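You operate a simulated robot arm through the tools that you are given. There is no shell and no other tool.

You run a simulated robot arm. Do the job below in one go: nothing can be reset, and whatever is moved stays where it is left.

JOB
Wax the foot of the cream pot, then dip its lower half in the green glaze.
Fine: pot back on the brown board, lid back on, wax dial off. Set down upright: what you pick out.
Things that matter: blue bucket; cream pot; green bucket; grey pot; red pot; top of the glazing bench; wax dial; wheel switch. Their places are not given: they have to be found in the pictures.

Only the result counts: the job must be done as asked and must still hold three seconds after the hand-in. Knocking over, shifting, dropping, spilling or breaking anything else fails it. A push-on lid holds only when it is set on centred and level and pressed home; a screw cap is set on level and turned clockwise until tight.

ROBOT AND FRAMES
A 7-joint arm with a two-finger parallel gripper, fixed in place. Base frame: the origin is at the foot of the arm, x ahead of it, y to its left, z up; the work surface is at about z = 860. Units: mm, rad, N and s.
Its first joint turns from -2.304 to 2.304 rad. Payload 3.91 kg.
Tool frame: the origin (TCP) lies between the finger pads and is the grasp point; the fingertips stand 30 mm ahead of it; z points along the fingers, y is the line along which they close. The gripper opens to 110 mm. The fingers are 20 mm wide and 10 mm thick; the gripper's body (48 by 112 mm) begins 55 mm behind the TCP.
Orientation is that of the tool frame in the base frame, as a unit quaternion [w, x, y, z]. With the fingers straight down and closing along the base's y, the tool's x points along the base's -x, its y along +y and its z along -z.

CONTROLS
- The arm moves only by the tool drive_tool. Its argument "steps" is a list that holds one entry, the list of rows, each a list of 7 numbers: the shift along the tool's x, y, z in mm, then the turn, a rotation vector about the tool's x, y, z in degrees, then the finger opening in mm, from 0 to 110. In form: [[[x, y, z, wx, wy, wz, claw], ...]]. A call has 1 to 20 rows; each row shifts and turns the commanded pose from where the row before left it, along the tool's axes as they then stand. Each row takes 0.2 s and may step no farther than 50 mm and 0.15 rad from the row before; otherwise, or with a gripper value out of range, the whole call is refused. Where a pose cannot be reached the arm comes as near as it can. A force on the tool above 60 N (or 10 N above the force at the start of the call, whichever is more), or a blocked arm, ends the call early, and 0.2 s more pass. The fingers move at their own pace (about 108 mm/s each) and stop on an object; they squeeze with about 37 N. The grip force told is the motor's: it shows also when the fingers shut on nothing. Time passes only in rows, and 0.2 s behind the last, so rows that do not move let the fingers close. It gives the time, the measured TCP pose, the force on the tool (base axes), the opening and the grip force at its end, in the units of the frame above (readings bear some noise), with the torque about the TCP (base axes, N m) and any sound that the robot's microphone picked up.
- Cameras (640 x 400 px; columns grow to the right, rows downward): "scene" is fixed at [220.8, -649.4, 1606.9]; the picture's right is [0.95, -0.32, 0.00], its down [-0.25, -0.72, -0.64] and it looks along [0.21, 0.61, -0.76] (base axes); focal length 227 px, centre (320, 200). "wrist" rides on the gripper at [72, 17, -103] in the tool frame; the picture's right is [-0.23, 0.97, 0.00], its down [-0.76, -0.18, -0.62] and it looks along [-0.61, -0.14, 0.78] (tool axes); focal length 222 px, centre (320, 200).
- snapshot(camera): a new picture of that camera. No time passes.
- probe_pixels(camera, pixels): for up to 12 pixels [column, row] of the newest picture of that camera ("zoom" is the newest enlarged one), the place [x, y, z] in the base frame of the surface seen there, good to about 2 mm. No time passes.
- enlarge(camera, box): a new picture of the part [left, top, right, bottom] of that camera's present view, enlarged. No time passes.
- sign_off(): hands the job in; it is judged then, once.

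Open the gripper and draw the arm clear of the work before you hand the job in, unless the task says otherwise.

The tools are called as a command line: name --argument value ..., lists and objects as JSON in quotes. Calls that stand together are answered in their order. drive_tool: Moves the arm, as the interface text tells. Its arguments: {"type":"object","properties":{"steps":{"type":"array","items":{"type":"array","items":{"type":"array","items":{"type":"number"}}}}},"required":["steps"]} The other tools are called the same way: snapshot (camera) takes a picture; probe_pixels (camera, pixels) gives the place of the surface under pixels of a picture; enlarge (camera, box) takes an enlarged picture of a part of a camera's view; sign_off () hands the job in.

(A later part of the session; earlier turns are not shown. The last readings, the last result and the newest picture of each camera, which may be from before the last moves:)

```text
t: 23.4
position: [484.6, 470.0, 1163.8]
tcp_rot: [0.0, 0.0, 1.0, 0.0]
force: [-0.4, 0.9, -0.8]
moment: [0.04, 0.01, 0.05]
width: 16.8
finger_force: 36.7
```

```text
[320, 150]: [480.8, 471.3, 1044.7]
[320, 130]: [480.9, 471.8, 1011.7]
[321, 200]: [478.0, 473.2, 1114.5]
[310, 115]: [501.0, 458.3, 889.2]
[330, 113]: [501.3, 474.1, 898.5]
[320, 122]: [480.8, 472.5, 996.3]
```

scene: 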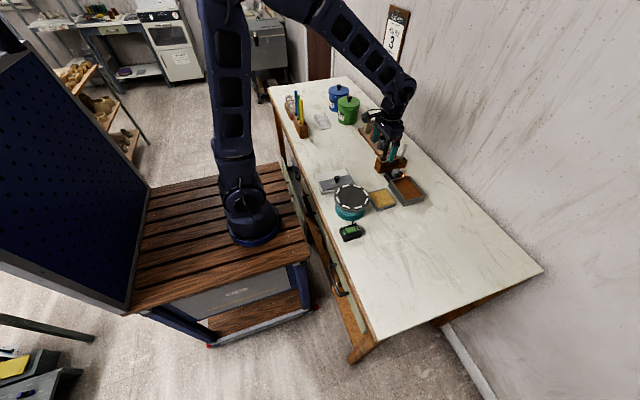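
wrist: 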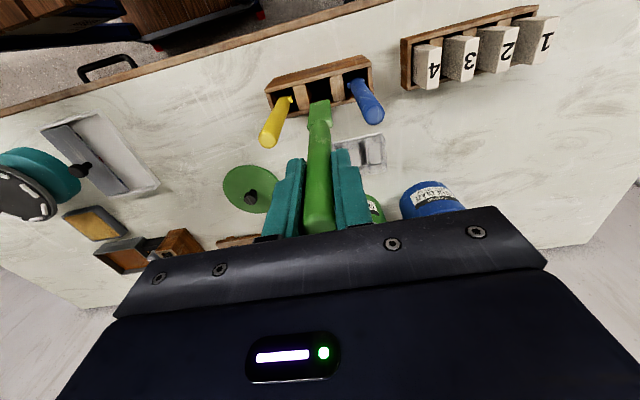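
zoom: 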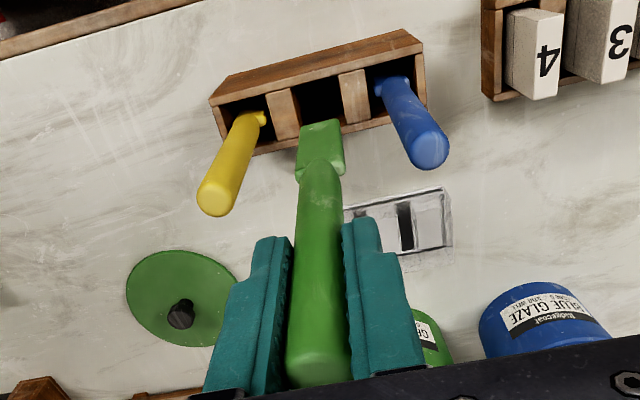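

The stick's tip is ~170 mm below the TCP. I carry it to above the bucket centre (784,495) with the tip ~20 mm above the rim.

drive_tool --steps '[[[-37.4, 3.1, -1, 0, 0, 0, 5], [-37.4, 3.1, -1, 0, 0, 0, 5], [-37.4, 3.1, -1, 0, 0, 0, 5], [-37.4, 3.1, -1, 0, 0, 0, 5], [-37.4, 3.1, -1, 0, 0, 0, 5], [-37.4, 3.1, -1, 0, 0, 0, 5], [-37.4, 3.1, -1, 0, 0, 0, 5], [-37.4, 3.3, -1, 0, 0, 0, 5], [0, 0, 0, 0, 0, 0, 5]]]'

snapshot --camera "wrist"

enlarge --camera "scene" --box '[310, 40, 400, 130]'

```text
t: 25.4
position: [783.9, 495.5, 1172.9]
tcp_rot: [0.0, 0.0, 1.0, 0.0]
force: [-1.0, -0.4, -0.1]
moment: [-0.01, -0.03, 0.0]
width: 16.7
finger_force: 37.1
```

```text
taken
```

wrist: 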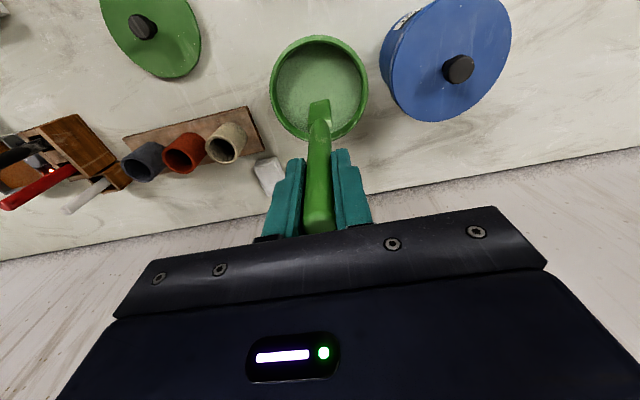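

```text
4.44 times, centred on (355, 85) of scene
```

zoom: 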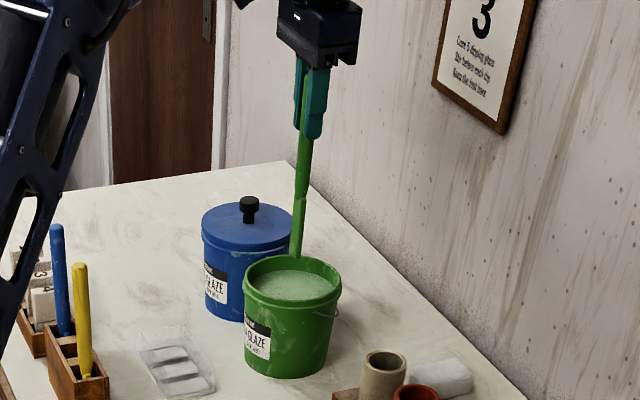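

The stick hangs over the bucket centre. I lower it 115 mm into the glaze.

drive_tool --steps '[[[0, 0, 20, 0, 0, 0, 5], [0, 0, 20, 0, 0, 0, 5], [0, 0, 20, 0, 0, 0, 5], [0, 0, 20, 0, 0, 0, 5], [0, 0, 20, 0, 0, 0, 5], [0, 0, 12, 0, 0, 0, 5], [0, 0, 0, 0, 0, 0, 5]]]'

enlarge --camera "scene" --box '[310, 60, 400, 130]'

```text
t: 27.0
position: [784.2, 495.6, 1058.5]
tcp_rot: [0.0, 0.0, 1.0, 0.0]
force: [1.0, -0.9, 0.9]
moment: [0.02, 0.01, 0.0]
width: 16.7
finger_force: 37.4
```

```text
5.71 times, centred on (355, 95) of scene
```

zoom: 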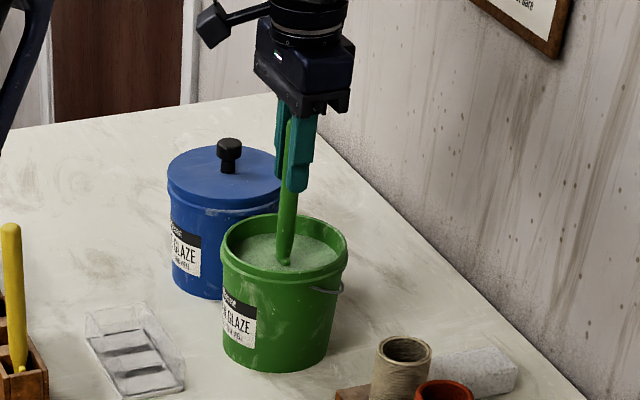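

The stick is in the glaze clear of the bottom. I stir in circles of 22 mm radius, two turns.

drive_tool --steps '[[[22, 0, 0, 0, 0, 0, 5], [-6.44, 15.56, 0, 0, 0, 0, 5], [-15.56, 6.44, 0, 0, 0, 0, 5], [-15.56, -6.44, 0, 0, 0, 0, 5], [-6.44, -15.56, 0, 0, 0, 0, 5], [6.44, -15.56, 0, 0, 0, 0, 5], [15.56, -6.44, 0, 0, 0, 0, 5], [15.56, 6.44, 0, 0, 0, 0, 5], [6.44, 15.56, 0, 0, 0, 0, 5], [-6.44, 15.56, 0, 0, 0, 0, 5], [-15.56, 6.44, 0, 0, 0, 0, 5], [-15.56, -6.44, 0, 0, 0, 0, 5], [-6.44, -15.56, 0, 0, 0, 0, 5], [6.44, -15.56, 0, 0, 0, 0, 5], [15.56, -6.44, 0, 0, 0, 0, 5], [15.56, 6.44, 0, 0, 0, 0, 5], [6.44, 15.56, 0, 0, 0, 0, 5]]]'

enlarge --camera "scene" --box '[310, 60, 400, 130]'

```text
t: 30.6
position: [764.0, 495.4, 1059.2]
tcp_rot: [-0.001, 0.0, 1.0, 0.0]
force: [-0.5, -0.6, 0.3]
moment: [0.0, 0.04, -0.02]
width: 16.6
finger_force: 37.1
```

```text
5.71 times, centred on (355, 95) of scene
```

zoom: 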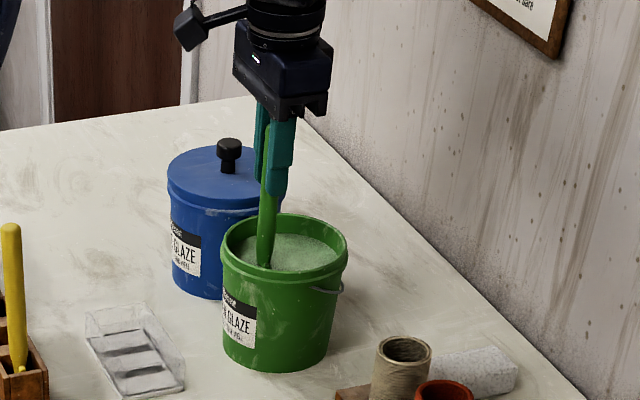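

No visible change yet; I stir more with a larger radius of 28 mm.

drive_tool --steps '[[[6, 0, 0, 0, 0, 0, 5], [-8.2, 19.8, 0, 0, 0, 0, 5], [-19.8, 8.2, 0, 0, 0, 0, 5], [-19.8, -8.2, 0, 0, 0, 0, 5], [-8.2, -19.8, 0, 0, 0, 0, 5], [8.2, -19.8, 0, 0, 0, 0, 5], [19.8, -8.2, 0, 0, 0, 0, 5], [19.8, 8.2, 0, 0, 0, 0, 5], [8.2, 19.8, 0, 0, 0, 0, 5], [-8.2, 19.8, 0, 0, 0, 0, 5], [-19.8, 8.2, 0, 0, 0, 0, 5], [-19.8, -8.2, 0, 0, 0, 0, 5], [-8.2, -19.8, 0, 0, 0, 0, 5], [8.2, -19.8, 0, 0, 0, 0, 5], [19.8, -8.2, 0, 0, 0, 0, 5], [19.8, 8.2, 0, 0, 0, 0, 5], [8.2, 19.8, 0, 0, 0, 0, 5]]]'

enlarge --camera "scene" --box '[310, 60, 400, 130]'

```text
t: 34.2
position: [756.3, 495.6, 1060.0]
tcp_rot: [0.0, 0.0, 1.0, 0.0]
force: [0.4, 0.3, 0.3]
moment: [-0.04, 0.0, -0.01]
width: 16.7
finger_force: 36.9
```

```text
5.71 times, centred on (355, 95) of scene
```

zoom: 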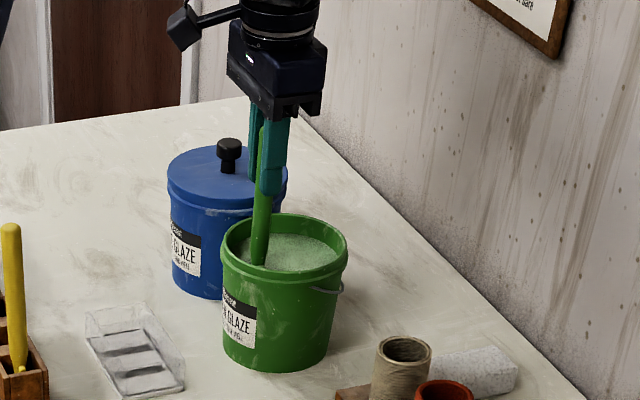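

I look at the glaze surface more closely in the wrist camera.

snapshot --camera "wrist"

enlarge --camera "scene" --box '[340, 92, 370, 112]'

```text
taken
```

wrist: 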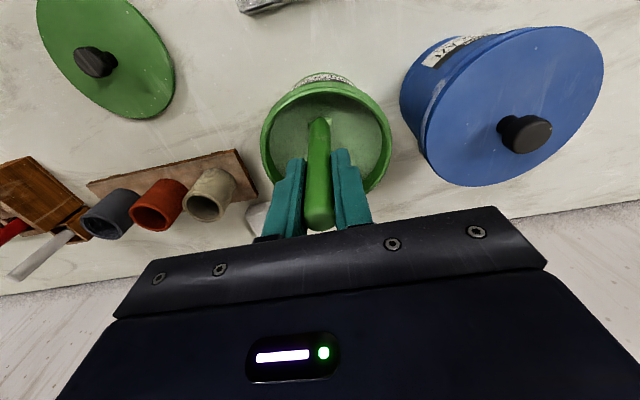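

```text
16.00 times, centred on (355, 102) of scene
```

zoom: 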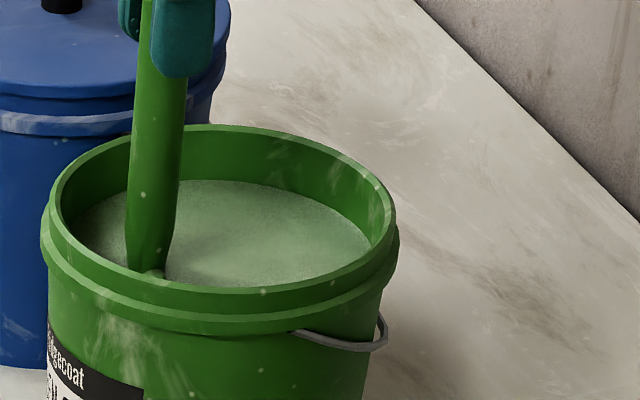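

I give two more turns a little deeper, ending at the bucket centre.

drive_tool --steps '[[[0, 0, 5, 0, 0, 0, 5], [-8.2, 19.8, 0, 0, 0, 0, 5], [-19.8, 8.2, 0, 0, 0, 0, 5], [-19.8, -8.2, 0, 0, 0, 0, 5], [-8.2, -19.8, 0, 0, 0, 0, 5], [8.2, -19.8, 0, 0, 0, 0, 5], [19.8, -8.2, 0, 0, 0, 0, 5], [19.8, 8.2, 0, 0, 0, 0, 5], [8.2, 19.8, 0, 0, 0, 0, 5], [-8.2, 19.8, 0, 0, 0, 0, 5], [-19.8, 8.2, 0, 0, 0, 0, 5], [-19.8, -8.2, 0, 0, 0, 0, 5], [-8.2, -19.8, 0, 0, 0, 0, 5], [8.2, -19.8, 0, 0, 0, 0, 5], [19.8, -8.2, 0, 0, 0, 0, 5], [19.8, 8.2, 0, 0, 0, 0, 5], [8.2, 19.8, 0, 0, 0, 0, 5], [-28, 0, 0, 0, 0, 0, 5], [0, 0, 0, 0, 0, 0, 5]]]'

enlarge --camera "scene" --box '[340, 92, 370, 112]'

```text
t: 38.2
position: [784.8, 494.8, 1053.7]
tcp_rot: [0.0, -0.001, 1.0, 0.0]
force: [-0.4, -0.3, 0.5]
moment: [-0.02, -0.02, 0.0]
width: 16.6
finger_force: 37.2
```

```text
16.00 times, centred on (355, 102) of scene
```

zoom: 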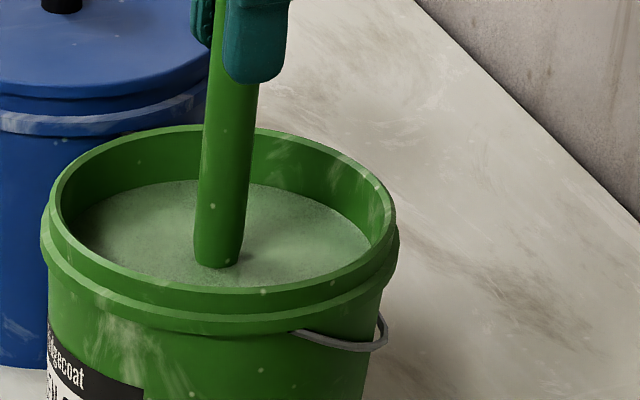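

Stirred about six turns. I raise the stick and let it drain over the bucket for a couple of seconds.

drive_tool --steps '[[[0, 0, -20, 0, 0, 0, 5], [0, 0, -20, 0, 0, 0, 5], [0, 0, -20, 0, 0, 0, 5], [0, 0, -20, 0, 0, 0, 5], [0, 0, -20, 0, 0, 0, 5], [0, 0, -19, 0, 0, 0, 5], [0, 0, 0, 0, 0, 0, 5], [0, 0, 0, 0, 0, 0, 5], [0, 0, 0, 0, 0, 0, 5], [0, 0, 0, 0, 0, 0, 5], [0, 0, 0, 0, 0, 0, 5], [0, 0, 0, 0, 0, 0, 5], [0, 0, 0, 0, 0, 0, 5], [0, 0, 0, 0, 0, 0, 5], [0, 0, 0, 0, 0, 0, 5], [0, 0, 0, 0, 0, 0, 5]]]'

enlarge --camera "scene" --box '[320, 50, 390, 130]'

snapshot --camera "wrist"

```text
t: 41.6
position: [784.1, 494.9, 1174.0]
tcp_rot: [0.0, 0.0, 1.0, 0.001]
force: [-0.5, 0.4, -1.2]
moment: [-0.04, 0.01, 0.02]
width: 16.3
finger_force: 37.4
```

```text
5.00 times, centred on (355, 90) of scene
```

zoom: 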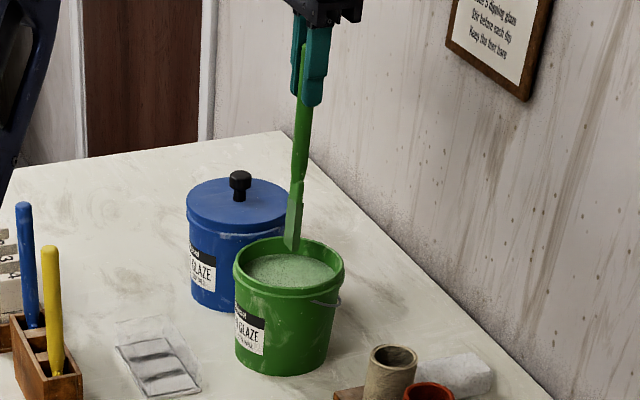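

```text
taken
```

wrist: 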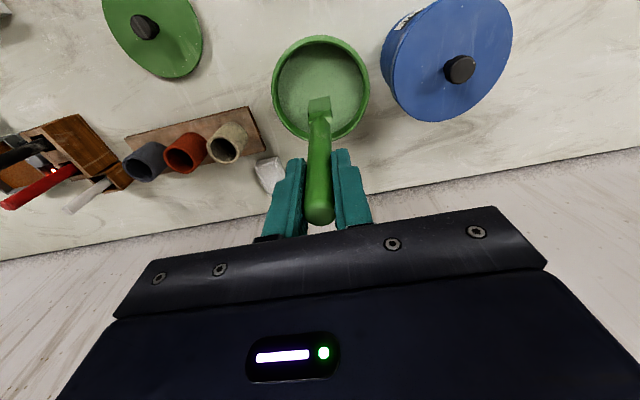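

The stick may have slipped/turned slightly in the grip; I zoom and probe its ends.

enlarge --camera "wrist" --box '[270, 70, 370, 240]'

probe_pixels --camera "wrist" --pixels '[[319, 222], [319, 200], [319, 180], [319, 160], [319, 140], [320, 112], [319, 100], [312, 104], [328, 100], [310, 103], [318, 97], [319, 226]]'

```text
2.35 times, centred on (320, 155) of wrist
```

zoom: 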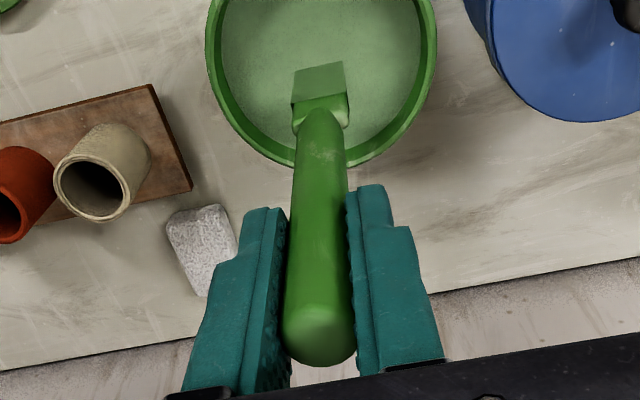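

```text
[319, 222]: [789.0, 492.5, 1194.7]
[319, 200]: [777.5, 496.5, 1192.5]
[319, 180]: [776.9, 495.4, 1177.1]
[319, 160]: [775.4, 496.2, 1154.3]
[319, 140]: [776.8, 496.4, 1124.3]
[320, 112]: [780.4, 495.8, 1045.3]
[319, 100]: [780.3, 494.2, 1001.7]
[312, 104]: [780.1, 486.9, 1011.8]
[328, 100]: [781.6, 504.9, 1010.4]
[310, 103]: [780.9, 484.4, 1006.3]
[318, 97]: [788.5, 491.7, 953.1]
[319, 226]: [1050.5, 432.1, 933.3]
```

The stick slid down ~12 mm in the grip but is vertical. I carry it back above its slot at (485,470).

drive_tool --steps '[[[37.4, -3.1, 0, 0, 0, 0, 5], [37.4, -3.1, 0, 0, 0, 0, 5], [37.4, -3.1, 0, 0, 0, 0, 5], [37.4, -3.1, 0, 0, 0, 0, 5], [37.4, -3.1, 0, 0, 0, 0, 5], [37.4, -3.1, 0, 0, 0, 0, 5], [37.4, -3.1, 0, 0, 0, 0, 5], [37.4, -3.1, 0, 0, 0, 0, 5], [0, 0, 0, 0, 0, 0, 5], [0, 0, 0, 0, 0, 0, 5]]]'

snapshot --camera "wrist"

enlarge --camera "wrist" --box '[250, 40, 390, 240]'

enlarge --camera "scene" --box '[270, 70, 340, 140]'

```text
t: 43.8
position: [485.5, 470.0, 1174.2]
tcp_rot: [0.0, 0.0, 1.0, 0.0]
force: [0.0, -0.8, -0.4]
moment: [-0.05, -0.01, 0.0]
width: 16.3
finger_force: 36.9
```

```text
taken
```

wrist: 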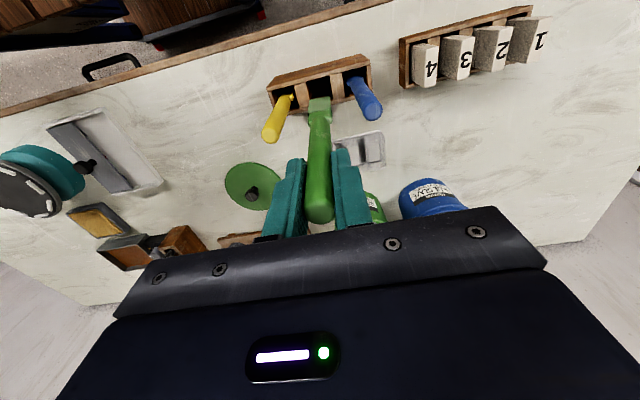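

```text
2.00 times, centred on (320, 140) of wrist
```

zoom: 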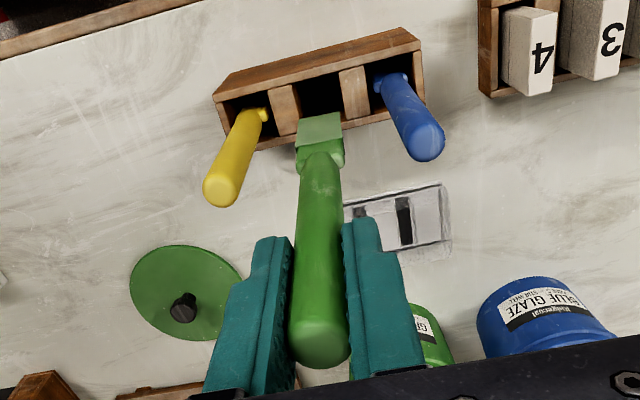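

```text
5.71 times, centred on (305, 105) of scene
```

zoom: 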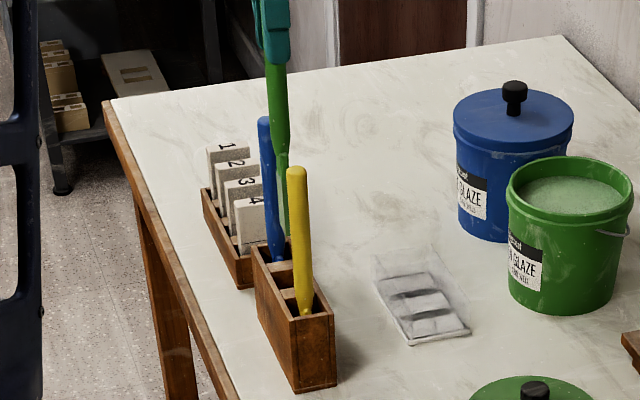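

Stick is aligned above its slot with glaze on the blade. I lower it gradually into the slot.

drive_tool --steps '[[[0, 0, 20, 0, 0, 0, 5], [0, 0, 20, 0, 0, 0, 5], [0, 0, 10, 0, 0, 0, 5], [0, 0, 10, 0, 0, 0, 5], [0, 0, 10, 0, 0, 0, 5], [0, 0, 10, 0, 0, 0, 5], [0, 0, 0, 0, 0, 0, 5]]]'

enlarge --camera "scene" --box '[270, 70, 340, 140]'

```text
t: 45.4
position: [484.1, 469.8, 1094.9]
tcp_rot: [0.0, 0.0, 1.0, 0.0]
force: [0.0, -0.2, -1.1]
moment: [0.02, -0.01, 0.0]
width: 16.7
finger_force: 37.1
```

```text
5.71 times, centred on (305, 105) of scene
```

zoom: 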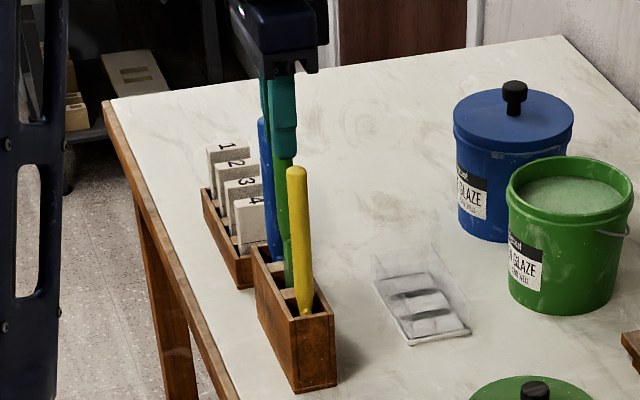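

It is entering the slot freely. I continue lowering toward TCP z≈1052.

drive_tool --steps '[[[0, 0, 10, 0, 0, 0, 5], [0, 0, 10, 0, 0, 0, 5], [0, 0, 10, 0, 0, 0, 5], [0, 0, 5, 0, 0, 0, 5], [0, 0, 3, 0, 0, 0, 5], [0, 0, 0, 0, 0, 0, 5]]]'

snapshot --camera "wrist"

```text
t: 46.8
position: [484.9, 470.8, 1056.1]
tcp_rot: [0.0, 0.0, 1.0, 0.0]
force: [-0.8, -1.0, -0.3]
moment: [-0.06, 0.01, 0.02]
width: 16.1
finger_force: 37.1
```

```text
taken
```

wrist: 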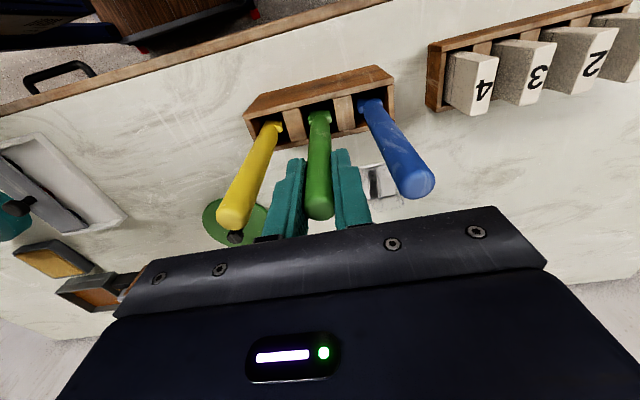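

drive_tool --steps '[[[0, 0, 2, 0, 0, 0, 5], [0, 0, 2, 0, 0, 0, 5], [0, 0, 2, 0, 0, 0, 5], [0, 0, 0, 0, 0, 0, 5]]]'

probe_pixels --camera "wrist" --pixels '[[318, 210], [318, 216], [415, 188], [234, 220]]'

```text
t: 47.8
position: [484.4, 469.8, 1050.9]
tcp_rot: [0.0, 0.0, 1.0, 0.001]
force: [1.2, -4.9, 32.0]
moment: [-0.79, -0.15, 0.07]
width: 16.4
finger_force: 37.1
```

```text
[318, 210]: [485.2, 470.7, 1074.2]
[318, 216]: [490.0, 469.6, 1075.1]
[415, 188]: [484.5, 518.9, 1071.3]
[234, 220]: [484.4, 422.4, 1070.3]
```

Contact at 32 N: the stick is on its slot floor. I relieve, open to 40 mm and rise straight up clear of the sticks.

drive_tool --steps '[[[0, 0, -1.5, 0, 0, 0, 5], [0, 0, 0, 0, 0, 0, 20], [0, 0, 0, 0, 0, 0, 40], [0, 0, 0, 0, 0, 0, 40], [0, 0, -15, 0, 0, 0, 40], [0, 0, -30, 0, 0, 0, 40], [0, 0, -40, 0, 0, 0, 40], [0, 0, 0, 0, 0, 0, 40]]]'

enlarge --camera "scene" --box '[270, 70, 340, 140]'

snapshot --camera "wrist"

```text
t: 49.6
position: [485.6, 470.0, 1135.6]
tcp_rot: [0.001, 0.001, 1.0, 0.0]
force: [0.6, -0.2, 0.8]
moment: [0.02, -0.03, 0.01]
width: 39.8
finger_force: 0.0
```

```text
5.71 times, centred on (305, 105) of scene
```

zoom: 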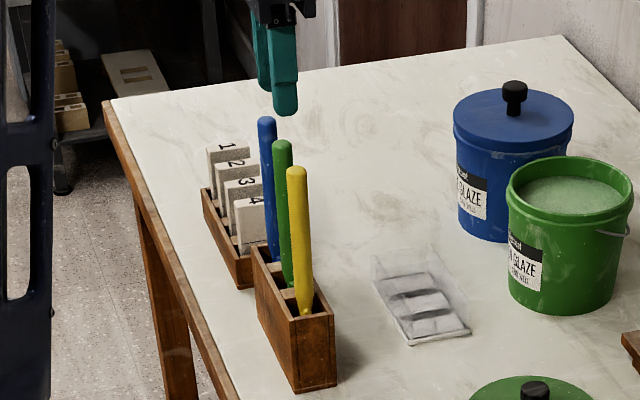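

```text
taken
```

wrist: 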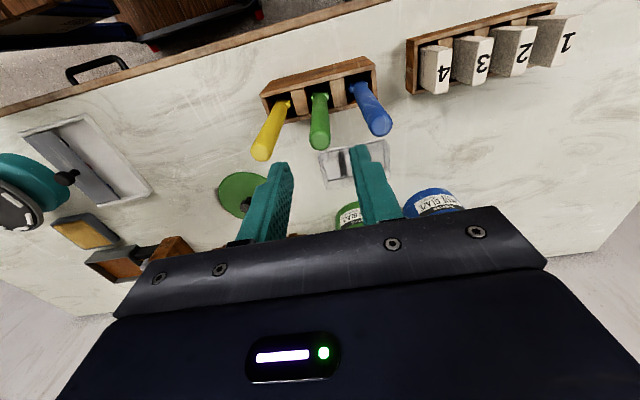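

The stick stands upright in its slot. Next I move to view the cream pot at about (836,320).

drive_tool --steps '[[[-39.3, -18.8, 5, 0, 0, 0, 80], [-39.3, -18.8, 5, 0, 0, 0, 80], [-39.3, -18.8, 5, 0, 0, 0, 80], [-39.3, -18.8, 5, 0, 0, 0, 80], [-39.3, -18.8, 5, 0, 0, 0, 80], [-39.3, -18.8, 5, 0, 0, 0, 80], [-39.3, -18.8, 5, 0, 0, 0, 80], [-39.3, -18.8, 5, 0, 0, 0, 80], [0, 0, 0, 0, 0, 0, 80]]]'

snapshot --camera "wrist"

enlarge --camera "wrist" --box '[150, 60, 410, 220]'

```text
t: 51.6
position: [800.3, 319.9, 1095.0]
tcp_rot: [-0.001, 0.0, 1.0, 0.0]
force: [0.2, 0.2, 0.1]
moment: [0.01, -0.01, 0.02]
width: 80.0
finger_force: 0.0
```

```text
taken
```

wrist: 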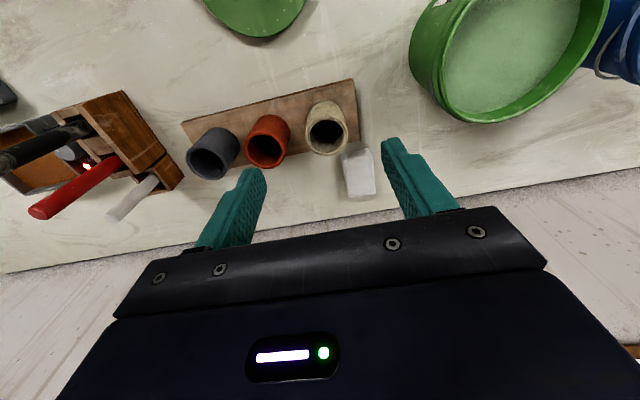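

```text
2.46 times, centred on (280, 140) of wrist
```

zoom: 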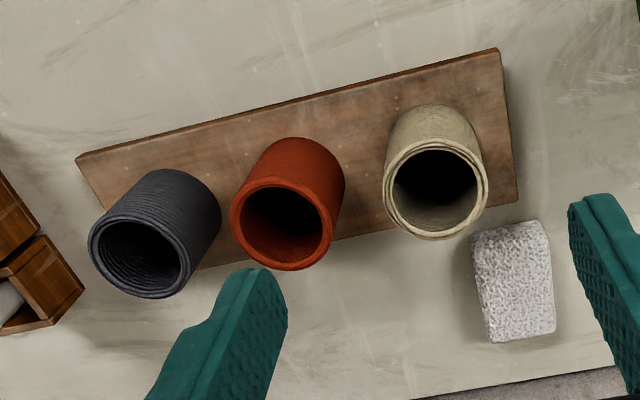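

I probe the rims of the cream and red pots for their centres.

probe_pixels --camera "zoom" --pixels '[[384, 190], [486, 190], [436, 238], [436, 147], [400, 160], [475, 160], [400, 225], [472, 225], [331, 225], [232, 225], [290, 268], [500, 165]]'

probe_pixels --camera "zoom" --pixels '[[388, 190], [482, 190], [436, 234], [436, 151], [434, 120], [398, 125], [470, 125], [360, 180], [490, 110], [500, 52], [515, 200], [80, 157]]'

```text
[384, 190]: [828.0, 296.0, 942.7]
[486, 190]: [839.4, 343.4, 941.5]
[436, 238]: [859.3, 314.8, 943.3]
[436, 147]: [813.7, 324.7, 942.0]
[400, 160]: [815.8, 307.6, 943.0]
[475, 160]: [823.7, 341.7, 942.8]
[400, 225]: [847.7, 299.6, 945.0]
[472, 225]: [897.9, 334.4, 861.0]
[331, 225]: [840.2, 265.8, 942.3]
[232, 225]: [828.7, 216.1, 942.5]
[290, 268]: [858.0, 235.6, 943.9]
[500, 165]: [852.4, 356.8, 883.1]
```

```text
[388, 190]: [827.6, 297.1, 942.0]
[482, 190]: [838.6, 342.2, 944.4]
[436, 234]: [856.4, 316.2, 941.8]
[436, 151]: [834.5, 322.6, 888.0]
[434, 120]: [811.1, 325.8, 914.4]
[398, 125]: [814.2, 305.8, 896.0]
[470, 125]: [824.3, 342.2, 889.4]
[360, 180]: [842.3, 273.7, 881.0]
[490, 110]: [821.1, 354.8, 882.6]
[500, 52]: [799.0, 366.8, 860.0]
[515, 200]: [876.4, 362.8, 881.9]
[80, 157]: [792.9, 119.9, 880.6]
```

Cream pot centre is (836,320), radius ~24.5, red pot edge is ~29 mm away, so with a 64 mm opening the y-closing grip fits. I move above the pot and check.

drive_tool --steps '[[[-18, 0, 20, 0, 0, 0, 64], [-18, 0, 30, 0, 0, 0, 64], [0, 0, 30, 0, 0, 0, 64], [0, 0, 25, 0, 0, 0, 64], [0, 0, 0, 0, 0, 0, 64]]]'

snapshot --camera "wrist"

enlarge --camera "scene" --box '[340, 90, 420, 150]'

```text
t: 52.8
position: [836.4, 320.8, 990.7]
tcp_rot: [0.001, 0.0, 1.0, 0.0]
force: [-0.3, 0.2, 0.6]
moment: [-0.01, -0.03, -0.02]
width: 63.9
finger_force: 0.1
```

```text
taken
```

wrist: 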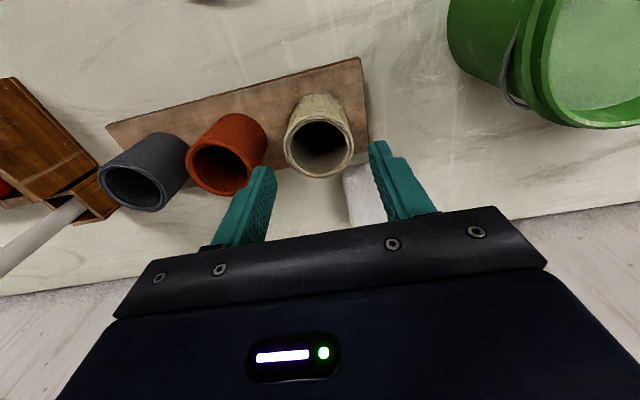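

```text
6.67 times, centred on (380, 120) of scene
```

zoom: 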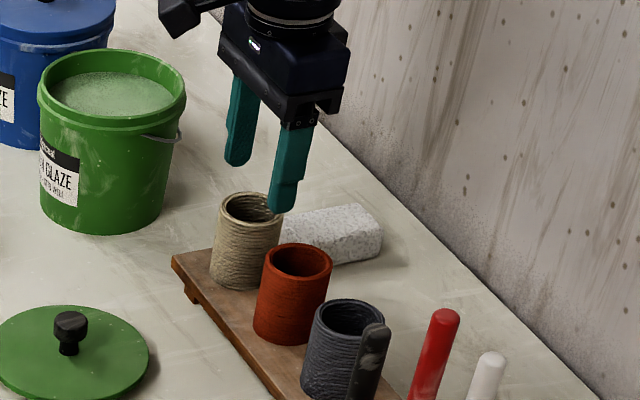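

The pot sits centred between the fingers at (320,137). I descend to TCP z≈944 and close.

drive_tool --steps '[[[0, 0, 15, 0, 0, 0, 64], [0, 0, 15, 0, 0, 0, 64], [0, 0, 16, 0, 0, 0, 64], [0, 0, 0, 0, 0, 0, 64], [0, 0, 0, 0, 0, 0, 54], [0, 0, 0, 0, 0, 0, 44], [0, 0, 0, 0, 0, 0, 40], [0, 0, 0, 0, 0, 0, 40]]]'

enlarge --camera "scene" --box '[350, 100, 410, 150]'

snapshot --camera "wrist"

```text
t: 54.6
position: [836.4, 320.0, 944.2]
tcp_rot: [-0.001, 0.0, 1.0, 0.0]
force: [0.7, -0.4, 0.0]
moment: [0.0, 0.0, -0.02]
width: 51.3
finger_force: 36.8
```

```text
8.00 times, centred on (380, 125) of scene
```

zoom: 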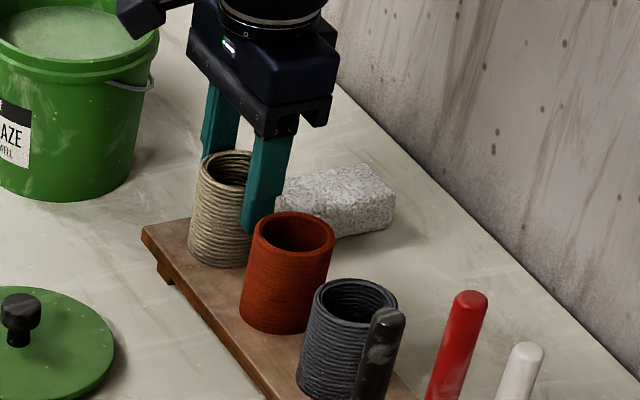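

```text
taken
```

wrist: 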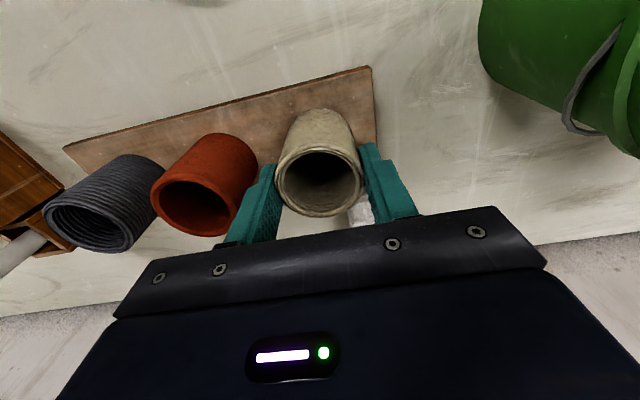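

Gripped at 51.3 mm. I lift the pot, first checking the heights of the tall sticks on the way to the wax.

probe_pixels --camera "zoom" --pixels '[[470, 297], [527, 349], [385, 316]]'

drive_tool --steps '[[[0, 0, -5, 0, 0, 0, 40], [0, 0, -15, 0, 0, 0, 40], [0, 0, -30, 0, 0, 0, 40], [0, 0, -30, 0, 0, 0, 40], [0, 0, -40, 0, 0, 0, 40], [0, 0, 0, 0, 0, 0, 40]]]'

enlarge --camera "scene" --box '[340, 70, 430, 200]'

```text
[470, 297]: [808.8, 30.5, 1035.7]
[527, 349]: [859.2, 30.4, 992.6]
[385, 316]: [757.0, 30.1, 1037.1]
```

```text
t: 56.0
position: [834.9, 318.6, 1064.8]
tcp_rot: [-0.001, -0.001, 1.0, 0.0]
force: [0.9, -0.4, -1.5]
moment: [-0.03, -0.02, 0.03]
width: 51.2
finger_force: 36.7
```

```text
3.08 times, centred on (385, 135) of scene
```

zoom: 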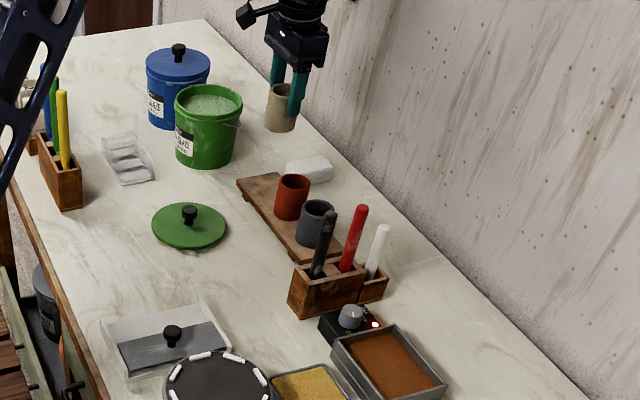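

The sticks' tops reach z≈1037 at y≈30, so I raise the pot to TCP z≈1120 and route via x≈700 around them to above the wax tray centre (789,−141).

drive_tool --steps '[[[0, 0, -28, 0, 0, 0, 40], [0, 0, -28, 0, 0, 0, 40], [22.5, -36.5, 0, 0, 0, 0, 40], [22.5, -36.5, 0, 0, 0, 0, 40], [22.5, -36.5, 0, 0, 0, 0, 40], [22.5, -36.5, 0, 0, 0, 0, 40], [22.5, -36.5, 0, 0, 0, 0, 40], [22.5, -36.5, 0, 0, 0, 0, 40], [0, -48.2, 0, 0, 0, 0, 40], [0, -48.2, 0, 0, 0, 0, 40], [0, -48.2, 0, 0, 0, 0, 40], [0, -48.2, 0, 0, 0, 0, 40], [0, -48.2, 0, 0, 0, 0, 40], [-44.5, 0, 0, 0, 0, 0, 40], [-44.5, 0, 0, 0, 0, 0, 40], [0, 0, 0, 0, 0, 0, 40]]]'

snapshot --camera "wrist"

enlarge --camera "scene" --box '[360, 100, 450, 210]'

```text
t: 59.4
position: [789.3, -141.0, 1120.7]
tcp_rot: [-0.001, 0.0, 1.0, 0.0]
force: [-0.4, 0.1, -0.1]
moment: [0.04, -0.03, 0.03]
width: 51.2
finger_force: 36.7
```

```text
taken
```

wrist: 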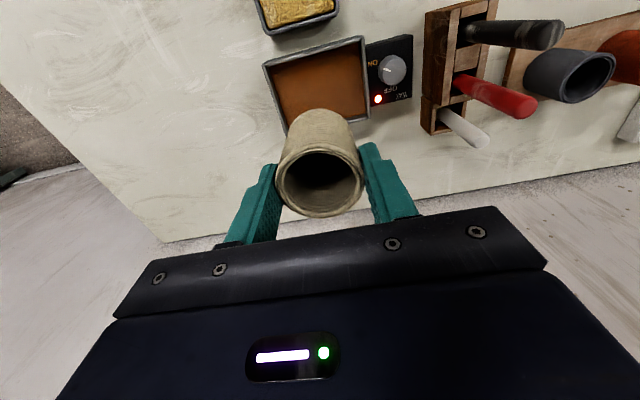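

```text
3.64 times, centred on (405, 155) of scene
```

zoom: 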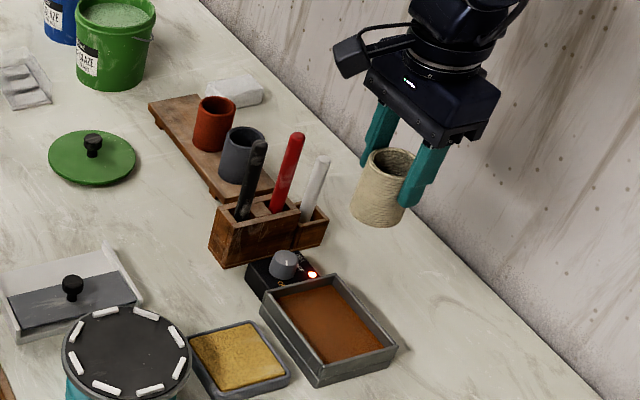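

From here the dial labels are visible around (390,75); I zoom in on them before dipping.

enlarge --camera "wrist" --box '[350, 30, 430, 130]'

probe_pixels --camera "zoom" --pixels '[[320, 180], [305, 165], [345, 185], [300, 250], [330, 245], [230, 125]]'

```text
4.00 times, centred on (390, 80) of wrist
```

zoom: 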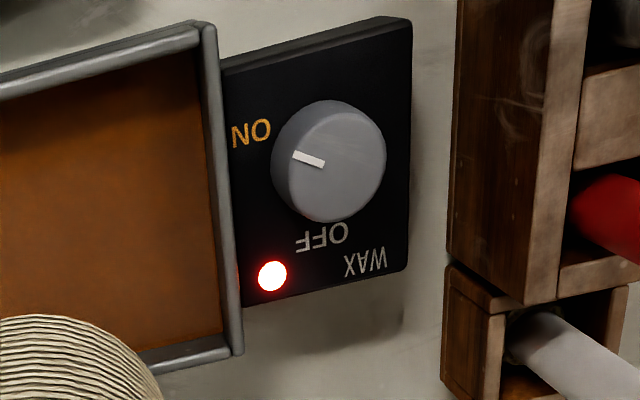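

```text
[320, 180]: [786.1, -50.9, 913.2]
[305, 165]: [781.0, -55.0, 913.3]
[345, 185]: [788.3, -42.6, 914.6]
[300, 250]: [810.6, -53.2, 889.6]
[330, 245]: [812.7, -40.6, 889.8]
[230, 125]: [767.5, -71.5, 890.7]
```

OFF lies directly +x of the knob, pointer at ON, light lit. I lower the pot to just above the wax.

drive_tool --steps '[[[0, 0, 40, 0, 0, 0, 40], [0, 0, 40, 0, 0, 0, 40], [0, 0, 40, 0, 0, 0, 40], [0, 0, 30, 0, 0, 0, 40], [0, 0, 10, 0, 0, 0, 40], [0, 0, 0, 0, 0, 0, 40]]]'

enlarge --camera "scene" --box '[375, 150, 435, 210]'

snapshot --camera "wrist"

```text
t: 60.8
position: [790.7, -139.0, 960.9]
tcp_rot: [-0.001, 0.001, 1.0, 0.0]
force: [0.4, -0.5, -1.0]
moment: [-0.03, -0.01, 0.01]
width: 51.0
finger_force: 36.5
```

```text
6.67 times, centred on (405, 180) of scene
```

zoom: 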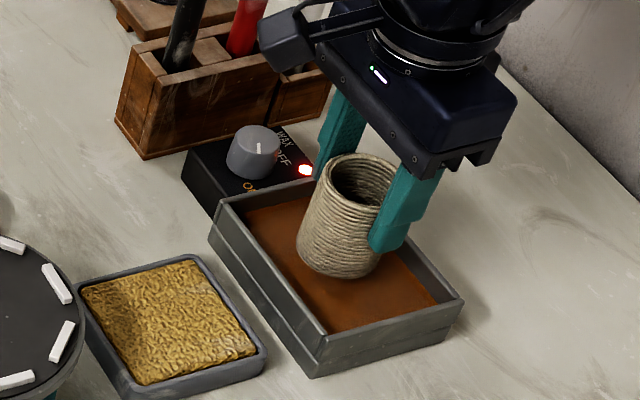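

```text
taken
```

wrist: 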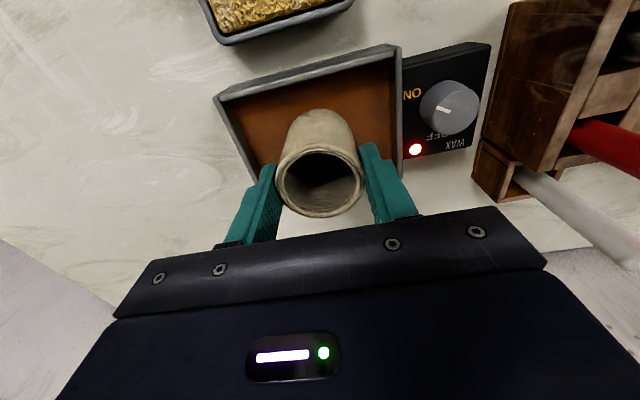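

The pot hovers ~13 mm above the wax, well inside the tray. I lower it so the foot dips about 5 mm and hold briefly.

drive_tool --steps '[[[0, 0, 8, 0, 0, 0, 40], [0, 0, 4, 0, 0, 0, 40], [0, 0, 3, 0, 0, 0, 40], [0, 0, 3.5, 0, 0, 0, 40], [0, 0, 0, 0, 0, 0, 40]]]'

enlarge --camera "scene" --box '[385, 160, 425, 200]'

```text
t: 62.0
position: [789.2, -140.1, 942.0]
tcp_rot: [0.0, 0.0, 1.0, 0.0]
force: [-0.4, -0.4, -0.9]
moment: [0.01, 0.02, 0.0]
width: 51.2
finger_force: 37.2
```

```text
10.00 times, centred on (405, 180) of scene
```

zoom: 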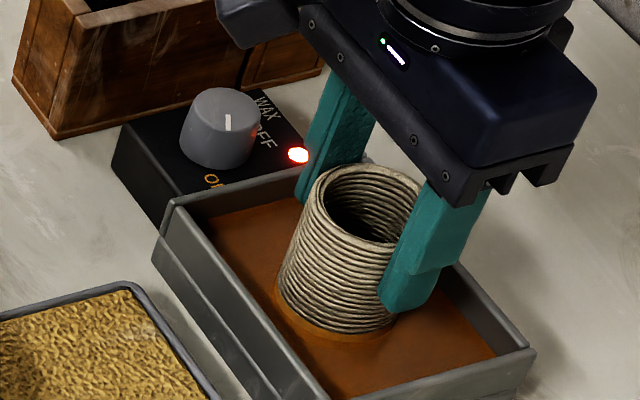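

The foot enters liquid wax without resistance. I hold about 1.6 s, raise slowly, let it drip, and inspect.

drive_tool --steps '[[[0, 0, 0, 0, 0, 0, 40], [0, 0, 0, 0, 0, 0, 40], [0, 0, 0, 0, 0, 0, 40], [0, 0, 0, 0, 0, 0, 40], [0, 0, 0, 0, 0, 0, 40], [0, 0, 0, 0, 0, 0, 40], [0, 0, 0, 0, 0, 0, 40], [0, 0, -6, 0, 0, 0, 40], [0, 0, -8, 0, 0, 0, 40], [0, 0, -15, 0, 0, 0, 40], [0, 0, 0, 0, 0, 0, 40], [0, 0, 0, 0, 0, 0, 40], [0, 0, 0, 0, 0, 0, 40], [0, 0, 0, 0, 0, 0, 40], [0, 0, 0, 0, 0, 0, 40], [0, 0, 0, 0, 0, 0, 40], [0, 0, 0, 0, 0, 0, 40]]]'

enlarge --camera "scene" --box '[385, 155, 425, 195]'

```text
t: 65.6
position: [789.8, -140.3, 970.9]
tcp_rot: [0.001, 0.0, 1.0, 0.001]
force: [0.6, -0.2, -1.6]
moment: [0.02, -0.02, -0.01]
width: 51.2
finger_force: 36.7
```

```text
10.00 times, centred on (405, 175) of scene
```

zoom: 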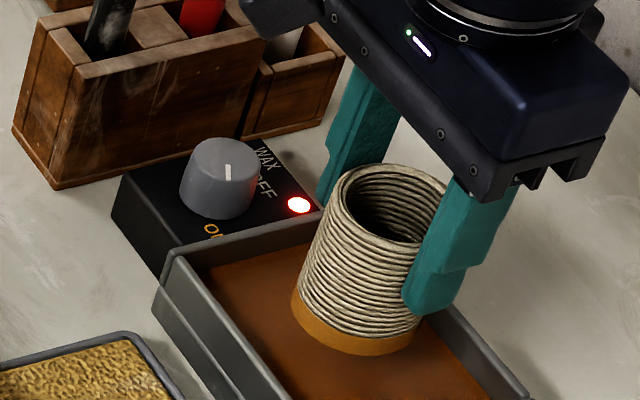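

A wax band now shows on the foot. I carry the pot by the same clear route to above the green bucket centre (784,495).

drive_tool --steps '[[[0, 0, -50, 0, 0, 0, 40], [0, 0, -50, 0, 0, 0, 40], [0, 0, -50, 0, 0, 0, 40], [45, 0, 0, 0, 0, 0, 40], [45, 0, 0, 0, 0, 0, 40], [0, 48, 0, 0, 0, 0, 40], [0, 48, 0, 0, 0, 0, 40], [0, 48, 0, 0, 0, 0, 40], [0, 48, 0, 0, 0, 0, 40], [0, 48, 0, 0, 0, 0, 40], [-9.3, 43.9, 0, 0, 0, 0, 40], [-9.3, 43.9, 0, 0, 0, 0, 40], [-9.3, 43.9, 0, 0, 0, 0, 40], [-9.3, 43.9, 0, 0, 0, 0, 40], [-9.3, 43.9, 0, 0, 0, 0, 40], [-9.3, 43.9, 0, 0, 0, 0, 40], [-9.3, 43.9, 0, 0, 0, 0, 40], [-9.3, 43.9, 0, 0, 0, 0, 40], [-9.6, 43.9, 0, 0, 0, 0, 40], [0, 0, 0, 0, 0, 0, 40]]]'

snapshot --camera "wrist"

enlarge --camera "scene" --box '[310, 50, 400, 130]'

```text
t: 69.8
position: [784.0, 496.7, 1121.0]
tcp_rot: [0.001, 0.0, 1.0, 0.0]
force: [-0.7, -1.2, -0.8]
moment: [0.02, 0.02, -0.02]
width: 51.2
finger_force: 36.8
```

```text
taken
```

wrist: 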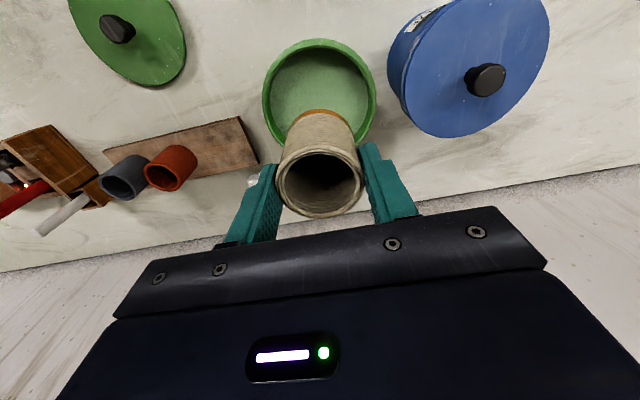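

```text
5.00 times, centred on (355, 90) of scene
```

zoom: 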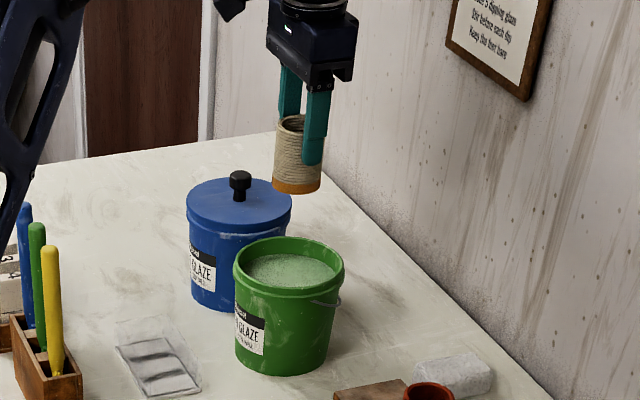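

The pot hangs over the bucket. I re-probe the glaze level and pot foot for the dip depth.

probe_pixels --camera "wrist" --pixels '[[300, 90], [340, 90], [355, 110], [285, 110], [320, 45], [320, 112], [320, 150], [320, 165]]'

probe_pixels --camera "zoom" --pixels '[[297, 190], [297, 192], [297, 183], [297, 178], [297, 150], [290, 265], [330, 270], [290, 120]]'

```text
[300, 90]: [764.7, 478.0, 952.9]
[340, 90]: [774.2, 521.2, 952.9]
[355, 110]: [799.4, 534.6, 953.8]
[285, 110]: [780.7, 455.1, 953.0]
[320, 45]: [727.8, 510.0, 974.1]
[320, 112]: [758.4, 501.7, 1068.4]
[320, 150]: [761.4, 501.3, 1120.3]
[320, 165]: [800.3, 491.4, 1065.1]
```

```text
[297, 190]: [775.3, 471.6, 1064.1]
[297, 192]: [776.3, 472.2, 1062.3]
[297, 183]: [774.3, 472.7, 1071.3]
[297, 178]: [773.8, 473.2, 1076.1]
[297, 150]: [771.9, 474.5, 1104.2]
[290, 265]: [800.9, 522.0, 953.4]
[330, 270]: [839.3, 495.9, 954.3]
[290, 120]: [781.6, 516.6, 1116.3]
```

Glaze level is z≈953, pot foot ≈61.5 mm below the TCP. I lower to TCP z≈984 so the lower half (~31 mm) is submerged, and hold.

drive_tool --steps '[[[0, 0, 40, 0, 0, 0, 40], [0, 0, 40, 0, 0, 0, 40], [0, 0, 15, 0, 0, 0, 40], [0, 0, 15, 0, 0, 0, 40], [0, 0, 15, 0, 0, 0, 40], [0, 0, 11.5, 0, 0, 0, 40], [0, 0, 0, 0, 0, 0, 40]]]'

enlarge --camera "scene" --box '[330, 70, 380, 120]'

```text
t: 71.4
position: [783.9, 496.3, 984.9]
tcp_rot: [0.0, 0.0, 1.0, 0.0]
force: [-1.2, -0.1, -0.4]
moment: [-0.01, -0.02, 0.0]
width: 50.8
finger_force: 36.2
```

```text
8.00 times, centred on (355, 95) of scene
```

zoom: 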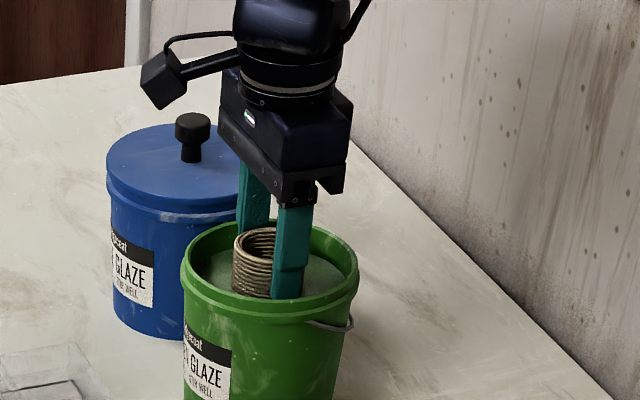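

The lower half is submerged. I hold about 2 s, raise slowly and let it drip over the bucket.

drive_tool --steps '[[[0, 0, 0, 0, 0, 0, 40], [0, 0, 0, 0, 0, 0, 40], [0, 0, 0, 0, 0, 0, 40], [0, 0, 0, 0, 0, 0, 40], [0, 0, 0, 0, 0, 0, 40], [0, 0, 0, 0, 0, 0, 40], [0, 0, 0, 0, 0, 0, 40], [0, 0, 0, 0, 0, 0, 40], [0, 0, -10, 0, 0, 0, 40], [0, 0, -10, 0, 0, 0, 40], [0, 0, -10, 0, 0, 0, 40], [0, 0, -10, 0, 0, 0, 40], [0, 0, -15, 0, 0, 0, 40], [0, 0, -20, 0, 0, 0, 40], [0, 0, 0, 0, 0, 0, 40]]]'

enlarge --camera "scene" --box '[330, 60, 380, 120]'

drive_tool --steps '[[[0, 0, 0, 0, 0, 0, 40], [0, 0, 0, 0, 0, 0, 40], [0, 0, 0, 0, 0, 0, 40], [0, 0, 0, 0, 0, 0, 40], [0, 0, 0, 0, 0, 0, 40], [0, 0, 0, 0, 0, 0, 40], [0, 0, 0, 0, 0, 0, 40], [0, 0, 0, 0, 0, 0, 40], [0, 0, 0, 0, 0, 0, 40], [0, 0, 0, 0, 0, 0, 40], [0, 0, 0, 0, 0, 0, 40], [0, 0, 0, 0, 0, 0, 40], [0, 0, 0, 0, 0, 0, 40], [0, 0, 0, 0, 0, 0, 40], [0, 0, 0, 0, 0, 0, 40]]]'

snapshot --camera "wrist"

```text
t: 74.6
position: [785.3, 495.2, 1059.1]
tcp_rot: [0.0, 0.0, 1.0, 0.0]
force: [0.2, -0.4, -1.2]
moment: [0.02, 0.01, 0.0]
width: 51.1
finger_force: 37.7
```

```text
6.67 times, centred on (355, 90) of scene
```

zoom: 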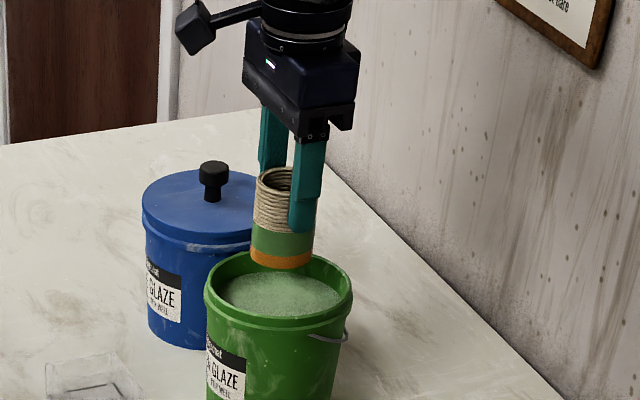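

```text
t: 77.8
position: [783.6, 496.2, 1059.3]
tcp_rot: [0.0, 0.0, 1.0, 0.0]
force: [0.0, -0.3, -1.0]
moment: [0.01, 0.0, -0.02]
width: 51.3
finger_force: 36.8
```

```text
taken
```

wrist: 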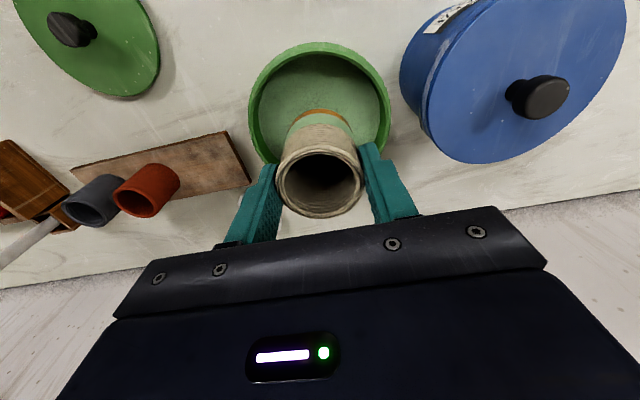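

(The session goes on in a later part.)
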